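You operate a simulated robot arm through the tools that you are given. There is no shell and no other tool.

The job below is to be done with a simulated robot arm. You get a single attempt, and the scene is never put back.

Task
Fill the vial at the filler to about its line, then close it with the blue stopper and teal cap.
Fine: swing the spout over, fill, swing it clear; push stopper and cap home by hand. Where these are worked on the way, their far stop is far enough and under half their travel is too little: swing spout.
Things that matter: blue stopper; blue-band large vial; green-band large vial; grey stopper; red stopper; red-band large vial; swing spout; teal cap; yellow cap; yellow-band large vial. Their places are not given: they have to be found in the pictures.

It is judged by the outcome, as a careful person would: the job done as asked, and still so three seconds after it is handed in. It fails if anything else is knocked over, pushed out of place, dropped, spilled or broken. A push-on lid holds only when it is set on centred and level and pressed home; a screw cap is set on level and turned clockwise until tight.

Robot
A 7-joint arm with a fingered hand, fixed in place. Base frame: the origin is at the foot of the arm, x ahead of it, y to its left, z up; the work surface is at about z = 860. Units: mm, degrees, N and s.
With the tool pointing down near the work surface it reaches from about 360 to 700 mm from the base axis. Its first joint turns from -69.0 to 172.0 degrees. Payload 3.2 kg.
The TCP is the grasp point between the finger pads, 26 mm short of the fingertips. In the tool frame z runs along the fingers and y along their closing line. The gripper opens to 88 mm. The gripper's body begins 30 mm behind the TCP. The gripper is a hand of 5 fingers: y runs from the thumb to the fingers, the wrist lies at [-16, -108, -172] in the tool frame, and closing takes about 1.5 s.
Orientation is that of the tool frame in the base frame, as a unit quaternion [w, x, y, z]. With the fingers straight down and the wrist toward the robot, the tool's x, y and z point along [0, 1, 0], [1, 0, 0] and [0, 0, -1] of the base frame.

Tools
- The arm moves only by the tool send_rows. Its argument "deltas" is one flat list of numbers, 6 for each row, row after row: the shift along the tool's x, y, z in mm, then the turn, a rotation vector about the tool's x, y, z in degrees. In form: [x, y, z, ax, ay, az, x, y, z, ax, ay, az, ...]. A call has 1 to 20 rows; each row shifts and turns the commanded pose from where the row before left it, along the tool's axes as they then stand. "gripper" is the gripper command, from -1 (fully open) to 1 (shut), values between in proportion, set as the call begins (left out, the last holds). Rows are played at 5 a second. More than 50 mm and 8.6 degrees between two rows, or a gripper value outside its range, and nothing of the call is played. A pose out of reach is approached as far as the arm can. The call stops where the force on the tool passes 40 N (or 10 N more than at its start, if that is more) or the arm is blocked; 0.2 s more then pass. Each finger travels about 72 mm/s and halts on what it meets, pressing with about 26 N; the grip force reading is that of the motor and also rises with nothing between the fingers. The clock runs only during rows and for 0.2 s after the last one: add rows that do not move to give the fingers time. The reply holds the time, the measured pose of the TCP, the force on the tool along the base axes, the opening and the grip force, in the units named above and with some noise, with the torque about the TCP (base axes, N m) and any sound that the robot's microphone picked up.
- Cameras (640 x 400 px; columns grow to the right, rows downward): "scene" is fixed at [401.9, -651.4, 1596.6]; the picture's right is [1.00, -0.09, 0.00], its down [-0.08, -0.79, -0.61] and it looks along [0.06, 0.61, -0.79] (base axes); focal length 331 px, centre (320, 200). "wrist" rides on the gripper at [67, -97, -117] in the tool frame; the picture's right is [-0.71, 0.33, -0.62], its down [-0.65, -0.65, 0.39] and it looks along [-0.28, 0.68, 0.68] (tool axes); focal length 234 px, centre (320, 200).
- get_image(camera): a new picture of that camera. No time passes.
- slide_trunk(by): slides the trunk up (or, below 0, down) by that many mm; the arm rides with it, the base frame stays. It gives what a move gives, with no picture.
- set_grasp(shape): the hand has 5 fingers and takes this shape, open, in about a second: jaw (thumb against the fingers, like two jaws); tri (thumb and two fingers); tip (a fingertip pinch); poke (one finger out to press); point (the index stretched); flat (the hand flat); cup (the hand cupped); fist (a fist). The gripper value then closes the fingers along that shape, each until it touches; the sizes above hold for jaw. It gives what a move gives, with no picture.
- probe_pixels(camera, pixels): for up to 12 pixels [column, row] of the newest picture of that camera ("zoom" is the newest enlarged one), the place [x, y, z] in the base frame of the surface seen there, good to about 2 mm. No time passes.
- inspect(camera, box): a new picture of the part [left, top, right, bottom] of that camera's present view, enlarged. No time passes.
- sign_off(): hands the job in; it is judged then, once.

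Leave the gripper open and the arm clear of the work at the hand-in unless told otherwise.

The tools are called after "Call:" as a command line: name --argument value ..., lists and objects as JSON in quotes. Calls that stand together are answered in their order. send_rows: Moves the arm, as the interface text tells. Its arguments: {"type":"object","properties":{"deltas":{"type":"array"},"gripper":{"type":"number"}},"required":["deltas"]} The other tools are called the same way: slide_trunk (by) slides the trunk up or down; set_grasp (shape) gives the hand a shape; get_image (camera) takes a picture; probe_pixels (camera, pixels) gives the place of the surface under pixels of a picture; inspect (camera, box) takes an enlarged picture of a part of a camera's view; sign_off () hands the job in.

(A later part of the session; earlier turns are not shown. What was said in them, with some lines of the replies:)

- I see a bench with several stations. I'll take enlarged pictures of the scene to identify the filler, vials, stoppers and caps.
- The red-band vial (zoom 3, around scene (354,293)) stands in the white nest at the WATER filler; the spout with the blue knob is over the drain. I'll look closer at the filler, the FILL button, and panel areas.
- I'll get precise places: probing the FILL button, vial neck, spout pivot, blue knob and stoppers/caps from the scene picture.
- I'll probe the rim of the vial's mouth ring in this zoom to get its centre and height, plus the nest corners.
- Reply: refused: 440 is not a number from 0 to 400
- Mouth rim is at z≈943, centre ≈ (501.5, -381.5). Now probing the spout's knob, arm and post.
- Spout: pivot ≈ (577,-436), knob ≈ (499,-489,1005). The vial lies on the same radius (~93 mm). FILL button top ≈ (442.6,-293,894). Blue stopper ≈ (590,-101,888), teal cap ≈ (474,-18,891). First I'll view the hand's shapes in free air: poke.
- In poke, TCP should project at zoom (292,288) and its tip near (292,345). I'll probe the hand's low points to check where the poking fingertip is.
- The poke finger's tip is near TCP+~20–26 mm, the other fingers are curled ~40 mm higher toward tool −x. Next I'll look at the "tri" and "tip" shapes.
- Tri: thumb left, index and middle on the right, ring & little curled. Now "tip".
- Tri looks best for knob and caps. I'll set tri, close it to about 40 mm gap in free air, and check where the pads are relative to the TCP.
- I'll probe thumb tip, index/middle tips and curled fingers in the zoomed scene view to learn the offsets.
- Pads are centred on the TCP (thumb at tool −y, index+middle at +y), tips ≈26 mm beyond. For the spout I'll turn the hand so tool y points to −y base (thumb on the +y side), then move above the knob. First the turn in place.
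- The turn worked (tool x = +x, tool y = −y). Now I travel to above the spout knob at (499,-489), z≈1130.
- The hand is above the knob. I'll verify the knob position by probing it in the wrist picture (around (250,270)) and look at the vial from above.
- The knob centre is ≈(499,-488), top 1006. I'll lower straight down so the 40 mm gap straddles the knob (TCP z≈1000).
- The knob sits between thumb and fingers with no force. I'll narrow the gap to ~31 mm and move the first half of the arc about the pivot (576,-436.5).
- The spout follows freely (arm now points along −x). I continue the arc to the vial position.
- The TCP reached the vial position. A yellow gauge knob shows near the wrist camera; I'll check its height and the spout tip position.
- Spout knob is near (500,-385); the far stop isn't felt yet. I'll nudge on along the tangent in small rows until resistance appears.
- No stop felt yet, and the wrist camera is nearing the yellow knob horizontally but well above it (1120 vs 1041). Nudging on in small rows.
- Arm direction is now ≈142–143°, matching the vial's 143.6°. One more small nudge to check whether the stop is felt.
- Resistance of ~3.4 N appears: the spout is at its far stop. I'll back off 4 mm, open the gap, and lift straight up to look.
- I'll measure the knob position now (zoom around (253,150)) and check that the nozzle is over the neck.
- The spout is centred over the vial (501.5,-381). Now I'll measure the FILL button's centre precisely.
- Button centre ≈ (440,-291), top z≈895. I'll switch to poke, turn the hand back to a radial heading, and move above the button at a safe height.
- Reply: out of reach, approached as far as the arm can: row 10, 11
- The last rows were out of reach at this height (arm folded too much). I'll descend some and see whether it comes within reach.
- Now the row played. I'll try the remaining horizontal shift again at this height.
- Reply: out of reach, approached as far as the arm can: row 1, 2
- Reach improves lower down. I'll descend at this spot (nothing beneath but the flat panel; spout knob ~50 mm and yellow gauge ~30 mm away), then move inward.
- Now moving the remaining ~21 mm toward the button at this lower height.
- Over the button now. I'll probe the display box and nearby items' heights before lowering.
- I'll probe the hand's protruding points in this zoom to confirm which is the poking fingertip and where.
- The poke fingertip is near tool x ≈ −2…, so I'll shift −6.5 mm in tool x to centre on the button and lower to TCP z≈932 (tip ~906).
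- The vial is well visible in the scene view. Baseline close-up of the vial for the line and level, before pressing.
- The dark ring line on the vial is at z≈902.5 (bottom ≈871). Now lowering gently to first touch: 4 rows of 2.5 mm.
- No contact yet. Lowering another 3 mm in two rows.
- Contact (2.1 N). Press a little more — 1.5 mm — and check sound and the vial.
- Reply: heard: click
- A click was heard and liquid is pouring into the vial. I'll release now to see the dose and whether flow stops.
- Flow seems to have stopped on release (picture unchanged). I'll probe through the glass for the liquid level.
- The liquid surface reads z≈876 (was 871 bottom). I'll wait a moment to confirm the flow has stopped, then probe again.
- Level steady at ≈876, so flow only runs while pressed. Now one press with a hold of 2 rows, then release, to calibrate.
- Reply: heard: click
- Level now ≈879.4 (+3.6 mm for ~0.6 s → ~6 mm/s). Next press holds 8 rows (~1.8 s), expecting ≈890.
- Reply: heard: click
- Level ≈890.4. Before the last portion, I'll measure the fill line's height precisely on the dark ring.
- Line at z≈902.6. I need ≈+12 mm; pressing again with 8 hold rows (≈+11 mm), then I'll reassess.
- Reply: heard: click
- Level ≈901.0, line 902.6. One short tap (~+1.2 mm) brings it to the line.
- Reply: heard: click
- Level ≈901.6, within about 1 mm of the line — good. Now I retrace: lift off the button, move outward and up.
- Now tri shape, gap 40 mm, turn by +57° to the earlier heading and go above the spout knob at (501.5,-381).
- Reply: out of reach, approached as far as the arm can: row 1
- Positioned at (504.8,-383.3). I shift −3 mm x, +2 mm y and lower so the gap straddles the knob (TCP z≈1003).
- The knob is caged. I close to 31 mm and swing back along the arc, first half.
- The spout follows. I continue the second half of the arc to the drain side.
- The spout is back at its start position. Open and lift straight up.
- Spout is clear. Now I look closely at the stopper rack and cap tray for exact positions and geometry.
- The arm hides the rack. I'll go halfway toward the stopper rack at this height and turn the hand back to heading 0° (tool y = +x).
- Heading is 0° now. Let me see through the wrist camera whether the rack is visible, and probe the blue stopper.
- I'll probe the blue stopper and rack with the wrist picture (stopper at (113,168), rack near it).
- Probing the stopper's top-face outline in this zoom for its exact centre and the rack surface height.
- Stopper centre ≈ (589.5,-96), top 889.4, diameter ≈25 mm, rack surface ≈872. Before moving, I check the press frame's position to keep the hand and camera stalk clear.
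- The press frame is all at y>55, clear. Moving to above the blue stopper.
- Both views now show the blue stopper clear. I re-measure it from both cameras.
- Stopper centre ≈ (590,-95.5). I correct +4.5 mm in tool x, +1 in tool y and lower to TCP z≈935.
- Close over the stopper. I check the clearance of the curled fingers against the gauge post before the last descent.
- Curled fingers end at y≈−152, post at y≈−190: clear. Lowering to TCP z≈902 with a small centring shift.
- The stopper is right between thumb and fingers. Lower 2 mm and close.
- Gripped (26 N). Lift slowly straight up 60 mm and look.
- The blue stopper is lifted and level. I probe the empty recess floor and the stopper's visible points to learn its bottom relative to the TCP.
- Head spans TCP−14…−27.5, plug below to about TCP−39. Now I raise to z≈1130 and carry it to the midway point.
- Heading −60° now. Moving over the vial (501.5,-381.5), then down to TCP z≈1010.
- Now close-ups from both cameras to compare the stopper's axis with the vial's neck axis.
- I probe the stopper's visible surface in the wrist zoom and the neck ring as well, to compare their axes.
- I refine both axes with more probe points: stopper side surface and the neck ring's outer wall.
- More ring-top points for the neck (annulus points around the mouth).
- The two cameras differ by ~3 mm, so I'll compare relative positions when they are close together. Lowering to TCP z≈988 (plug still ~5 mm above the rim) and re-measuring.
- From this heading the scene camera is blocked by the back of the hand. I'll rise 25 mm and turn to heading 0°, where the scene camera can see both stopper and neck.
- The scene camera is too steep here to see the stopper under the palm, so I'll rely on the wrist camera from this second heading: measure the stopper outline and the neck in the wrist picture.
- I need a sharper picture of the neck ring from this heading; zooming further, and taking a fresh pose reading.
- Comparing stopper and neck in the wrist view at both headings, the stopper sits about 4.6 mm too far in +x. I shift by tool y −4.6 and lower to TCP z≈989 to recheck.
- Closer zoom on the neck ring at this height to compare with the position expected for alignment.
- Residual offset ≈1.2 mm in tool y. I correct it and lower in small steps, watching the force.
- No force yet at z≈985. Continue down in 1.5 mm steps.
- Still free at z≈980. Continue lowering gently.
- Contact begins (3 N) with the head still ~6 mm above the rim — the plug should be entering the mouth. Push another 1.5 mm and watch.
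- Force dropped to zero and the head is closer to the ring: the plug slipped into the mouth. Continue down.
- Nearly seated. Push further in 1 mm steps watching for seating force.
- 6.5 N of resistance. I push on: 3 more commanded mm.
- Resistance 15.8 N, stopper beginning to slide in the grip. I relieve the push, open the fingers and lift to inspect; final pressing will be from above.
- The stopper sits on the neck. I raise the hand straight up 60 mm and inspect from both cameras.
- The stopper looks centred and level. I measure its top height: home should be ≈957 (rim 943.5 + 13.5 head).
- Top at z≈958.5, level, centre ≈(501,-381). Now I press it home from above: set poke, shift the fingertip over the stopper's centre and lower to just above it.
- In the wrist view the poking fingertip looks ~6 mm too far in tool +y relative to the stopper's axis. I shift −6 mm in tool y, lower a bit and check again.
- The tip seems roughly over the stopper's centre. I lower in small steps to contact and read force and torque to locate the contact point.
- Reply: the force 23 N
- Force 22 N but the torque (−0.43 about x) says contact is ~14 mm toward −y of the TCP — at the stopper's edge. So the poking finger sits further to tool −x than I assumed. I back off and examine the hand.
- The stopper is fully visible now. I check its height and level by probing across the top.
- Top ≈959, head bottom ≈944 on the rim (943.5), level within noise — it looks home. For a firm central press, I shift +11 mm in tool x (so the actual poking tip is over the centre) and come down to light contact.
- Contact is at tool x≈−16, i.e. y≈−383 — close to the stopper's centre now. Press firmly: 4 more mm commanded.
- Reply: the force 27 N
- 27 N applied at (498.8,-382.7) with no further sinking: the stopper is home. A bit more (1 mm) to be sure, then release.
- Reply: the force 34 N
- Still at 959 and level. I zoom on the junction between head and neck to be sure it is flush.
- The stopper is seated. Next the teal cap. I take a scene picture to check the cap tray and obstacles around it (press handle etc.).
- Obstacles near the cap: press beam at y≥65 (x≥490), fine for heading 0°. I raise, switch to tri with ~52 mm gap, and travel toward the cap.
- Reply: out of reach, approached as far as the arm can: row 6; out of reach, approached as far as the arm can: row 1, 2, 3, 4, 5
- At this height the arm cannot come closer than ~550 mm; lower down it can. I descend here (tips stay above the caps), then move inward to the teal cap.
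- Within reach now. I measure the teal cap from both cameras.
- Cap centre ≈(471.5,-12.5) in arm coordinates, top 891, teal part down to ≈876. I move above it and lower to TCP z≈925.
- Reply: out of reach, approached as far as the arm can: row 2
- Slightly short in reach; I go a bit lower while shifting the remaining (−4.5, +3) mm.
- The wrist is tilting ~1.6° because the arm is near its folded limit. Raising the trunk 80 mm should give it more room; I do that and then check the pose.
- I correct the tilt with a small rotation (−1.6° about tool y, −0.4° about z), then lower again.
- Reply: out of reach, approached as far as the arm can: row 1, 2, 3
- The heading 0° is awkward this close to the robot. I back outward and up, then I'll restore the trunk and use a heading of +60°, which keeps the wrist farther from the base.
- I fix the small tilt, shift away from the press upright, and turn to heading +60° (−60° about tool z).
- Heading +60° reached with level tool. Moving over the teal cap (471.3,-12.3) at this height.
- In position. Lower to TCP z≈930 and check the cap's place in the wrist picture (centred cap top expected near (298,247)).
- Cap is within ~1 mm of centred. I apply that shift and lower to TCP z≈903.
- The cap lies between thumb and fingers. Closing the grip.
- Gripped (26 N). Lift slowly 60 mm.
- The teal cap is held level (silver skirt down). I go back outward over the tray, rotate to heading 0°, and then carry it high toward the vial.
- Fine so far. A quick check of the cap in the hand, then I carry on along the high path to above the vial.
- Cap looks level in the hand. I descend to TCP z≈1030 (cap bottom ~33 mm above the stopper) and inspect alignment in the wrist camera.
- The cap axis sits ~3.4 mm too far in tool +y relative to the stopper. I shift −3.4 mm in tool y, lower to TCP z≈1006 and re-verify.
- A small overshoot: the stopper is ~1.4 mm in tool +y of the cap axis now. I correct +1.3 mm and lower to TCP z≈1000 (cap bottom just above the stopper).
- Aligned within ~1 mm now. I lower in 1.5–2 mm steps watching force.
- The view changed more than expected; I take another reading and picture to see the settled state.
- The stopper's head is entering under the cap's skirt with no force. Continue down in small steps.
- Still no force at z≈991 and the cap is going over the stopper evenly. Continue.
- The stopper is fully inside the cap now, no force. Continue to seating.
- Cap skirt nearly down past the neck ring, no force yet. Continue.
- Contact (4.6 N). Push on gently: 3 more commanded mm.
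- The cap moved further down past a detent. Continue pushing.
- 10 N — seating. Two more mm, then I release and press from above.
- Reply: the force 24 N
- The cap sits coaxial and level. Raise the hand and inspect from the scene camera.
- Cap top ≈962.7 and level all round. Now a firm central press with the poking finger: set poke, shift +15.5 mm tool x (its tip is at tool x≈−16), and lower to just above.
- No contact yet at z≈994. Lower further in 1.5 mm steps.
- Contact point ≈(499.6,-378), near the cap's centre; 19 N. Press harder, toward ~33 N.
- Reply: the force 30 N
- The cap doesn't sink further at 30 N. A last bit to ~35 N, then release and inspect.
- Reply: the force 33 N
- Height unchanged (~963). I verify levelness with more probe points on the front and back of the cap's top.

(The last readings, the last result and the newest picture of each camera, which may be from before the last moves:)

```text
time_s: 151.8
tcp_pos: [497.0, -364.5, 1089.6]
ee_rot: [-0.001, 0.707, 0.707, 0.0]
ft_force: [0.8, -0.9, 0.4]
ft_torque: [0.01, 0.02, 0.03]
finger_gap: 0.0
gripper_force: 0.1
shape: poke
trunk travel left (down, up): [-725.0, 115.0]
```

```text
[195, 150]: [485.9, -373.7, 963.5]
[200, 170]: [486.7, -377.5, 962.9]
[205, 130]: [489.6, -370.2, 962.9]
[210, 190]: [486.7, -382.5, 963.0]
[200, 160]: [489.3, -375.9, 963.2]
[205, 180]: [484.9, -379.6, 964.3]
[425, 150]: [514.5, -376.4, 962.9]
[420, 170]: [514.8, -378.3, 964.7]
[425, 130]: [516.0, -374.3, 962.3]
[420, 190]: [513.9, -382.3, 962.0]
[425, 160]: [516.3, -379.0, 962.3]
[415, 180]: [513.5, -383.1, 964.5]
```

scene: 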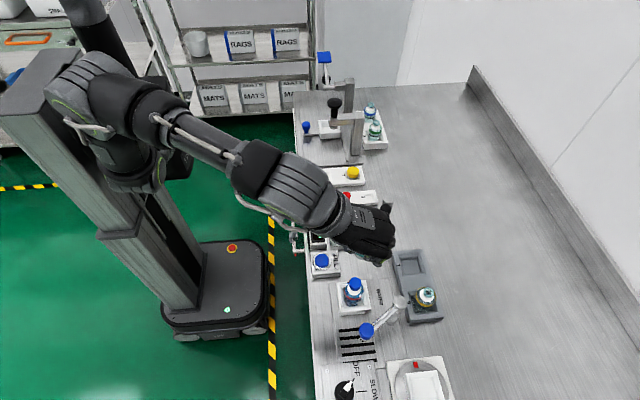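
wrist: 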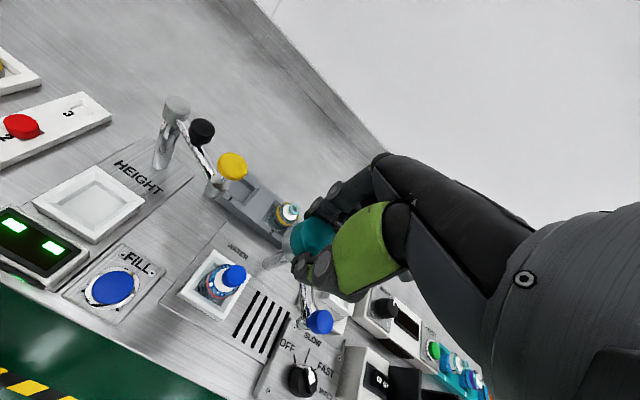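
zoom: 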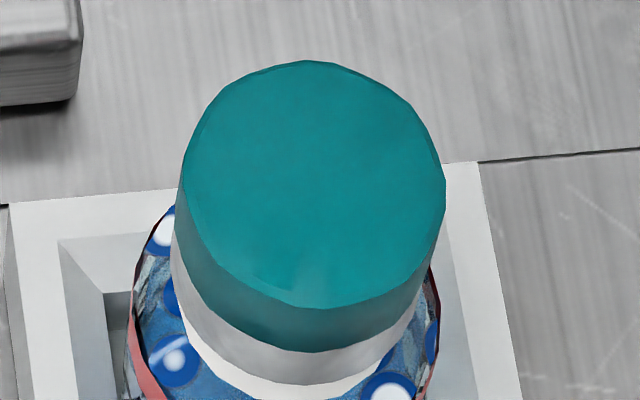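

The cap is level (front/back within <1 mm, left/right equal) and at its stop. Now open the hand (jaw) and retreat up and away from the vial.

Call:
send_rows --deltas '[0, 0, -30, 0, 0, 0, 20, 6, -20, 0, 0, 0, 25, 8, -15, 0, 0, 0, 25, 8, -15, 0, 0, 0, 25, 8, -10, 0, 0, 0, 25, 8, 0, 0, 0, 0, 0, 0, 0, 0, 0, 0]' --gripper -1

Call:
set_grasp --shape "jaw"

Call:
get_image --camera "scene"

Call:
get_image --camera "wrist"

```text
time_s: 153.4
tcp_pos: [531.8, -245.2, 1177.4]
ee_rot: [-0.002, 0.707, 0.708, 0.0]
ft_force: [0.4, -0.5, 0.1]
ft_torque: [0.05, 0.01, 0.03]
finger_gap: 0.0
gripper_force: 0.1
shape: poke
trunk travel left (down, up): [-725.0, 115.0]
```

```text
time_s: 154.3
tcp_pos: [532.4, -244.0, 1178.0]
ee_rot: [-0.001, 0.706, 0.708, 0.0]
ft_force: [-1.1, -0.1, 0.7]
ft_torque: [0.0, 0.0, 0.0]
finger_gap: 87.9
gripper_force: 0.0
shape: jaw
trunk travel left (down, up): [-725.0, 115.0]
```

```text
taken
```

scene: 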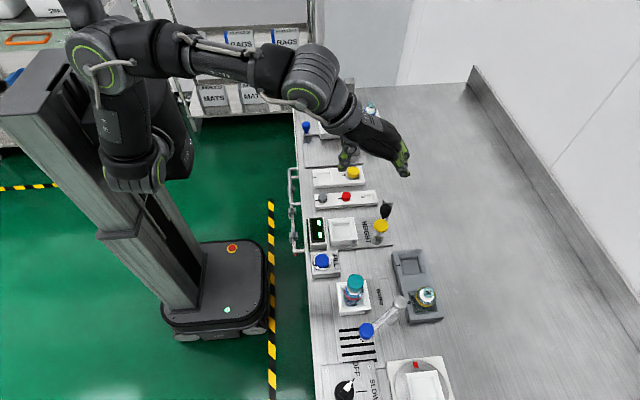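

```text
taken
```

wrist: 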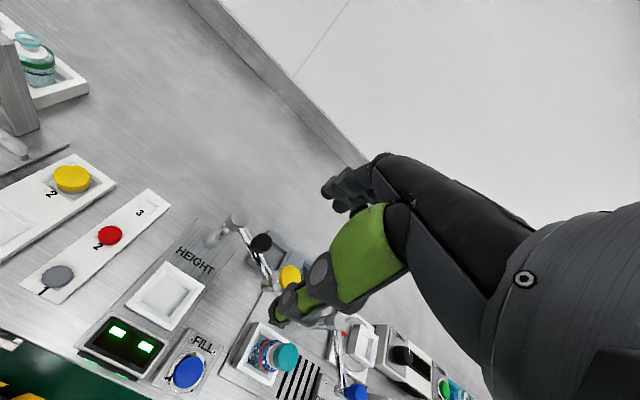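

Everything looks in place. Final close-up checks on the vial (level line and cap) and the filler spout.

Call:
inspect --camera "scene" --box '[325, 265, 425, 345]'

Call:
inspect --camera "scene" --box '[340, 285, 370, 310]'

Call:
inspect --camera "wrist" --box '[220, 310, 320, 390]'

```text
5.00 times, centred on (375, 305) of scene
```

zoom: 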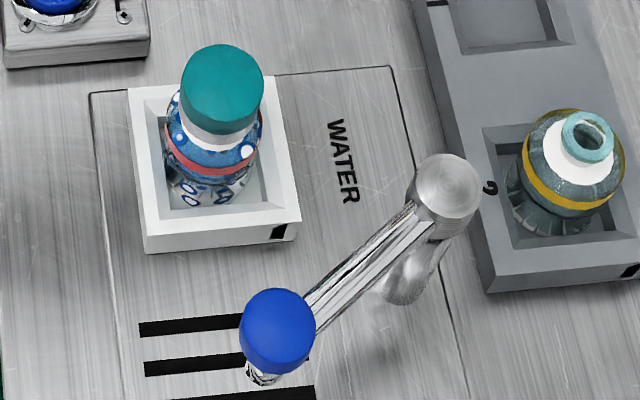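

```text
16.00 times, centred on (355, 298) of scene
```

zoom: 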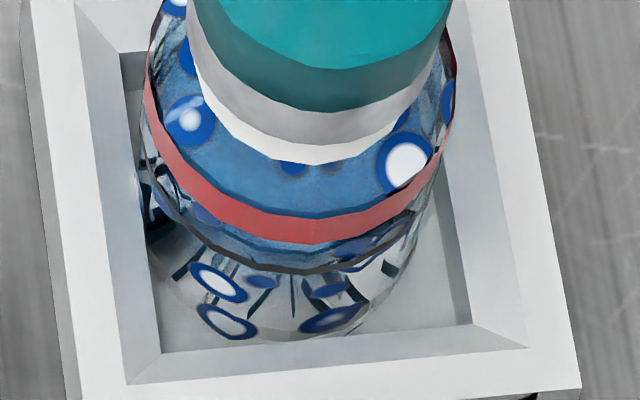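

```text
5.00 times, centred on (270, 350) of wrist
```

zoom: 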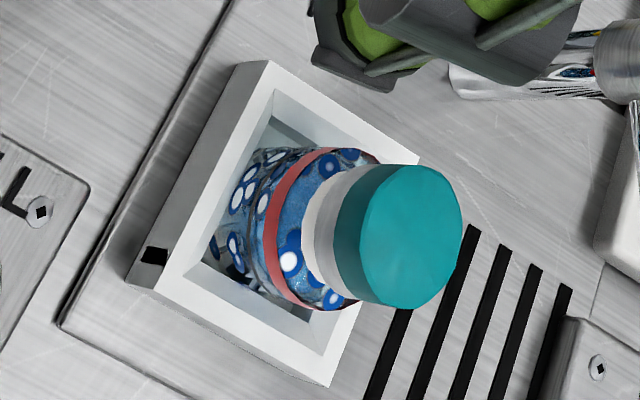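

The vial shifted ~2 mm inside its nest, which is fine; I check that it stands upright by probing its dark ring line all along.

Call:
inspect --camera "scene" --box '[342, 290, 366, 308]'

Call:
probe_pixels --camera "zoom" --pixels '[[230, 235], [260, 248], [300, 256], [340, 255], [380, 240], [405, 225], [220, 170], [260, 200], [300, 215], [340, 218], [380, 205], [410, 185]]'

```text
16.00 times, centred on (354, 299) of scene
```

zoom: 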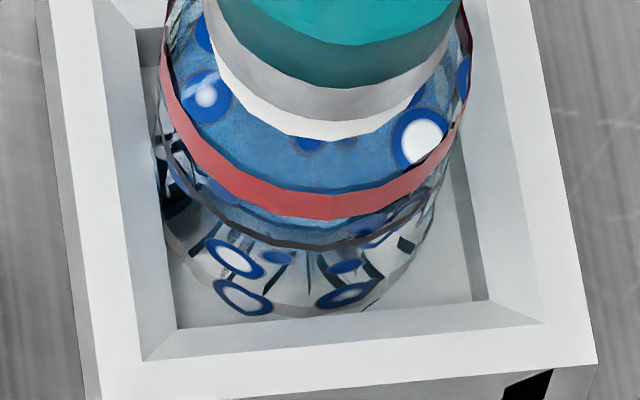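

```text
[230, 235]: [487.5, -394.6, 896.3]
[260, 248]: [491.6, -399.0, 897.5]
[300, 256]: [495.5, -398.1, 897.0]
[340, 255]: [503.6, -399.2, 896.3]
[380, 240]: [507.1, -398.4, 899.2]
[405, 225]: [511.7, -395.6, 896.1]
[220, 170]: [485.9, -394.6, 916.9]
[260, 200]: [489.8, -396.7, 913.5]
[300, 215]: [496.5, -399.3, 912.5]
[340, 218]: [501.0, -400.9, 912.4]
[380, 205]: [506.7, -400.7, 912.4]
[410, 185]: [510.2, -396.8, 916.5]
```

The vial stands upright and closed, it is filled to the line, and the spout is clear. The gripper is open and the arm is away from the work, so I hand in the job.

Call:
sign_off

```text
The job is handed in.
```

The red-band vial at the filler is filled and closed with the blue stopper and the teal cap, and I have handed the job in.

- **Fill:** the last level I measured was about 1 mm below the line (z ≈ 901.6 against 902.6). I saw no spill.
- **Spout:** I swung it over the vial to its far stop, filled, then swung it back to its starting place over the drain.
- **Stopper and cap:** both were set on centred. I then pressed each from above with about 33 N, and neither sank any further. Probe readings across their tops were level to within about 1 mm.

The vial moved about 2 mm sideways inside its nest during pressing and still stands upright. I saw nothing else out of place in the final pictures. The hand is open and the arm is raised clear of the vial.
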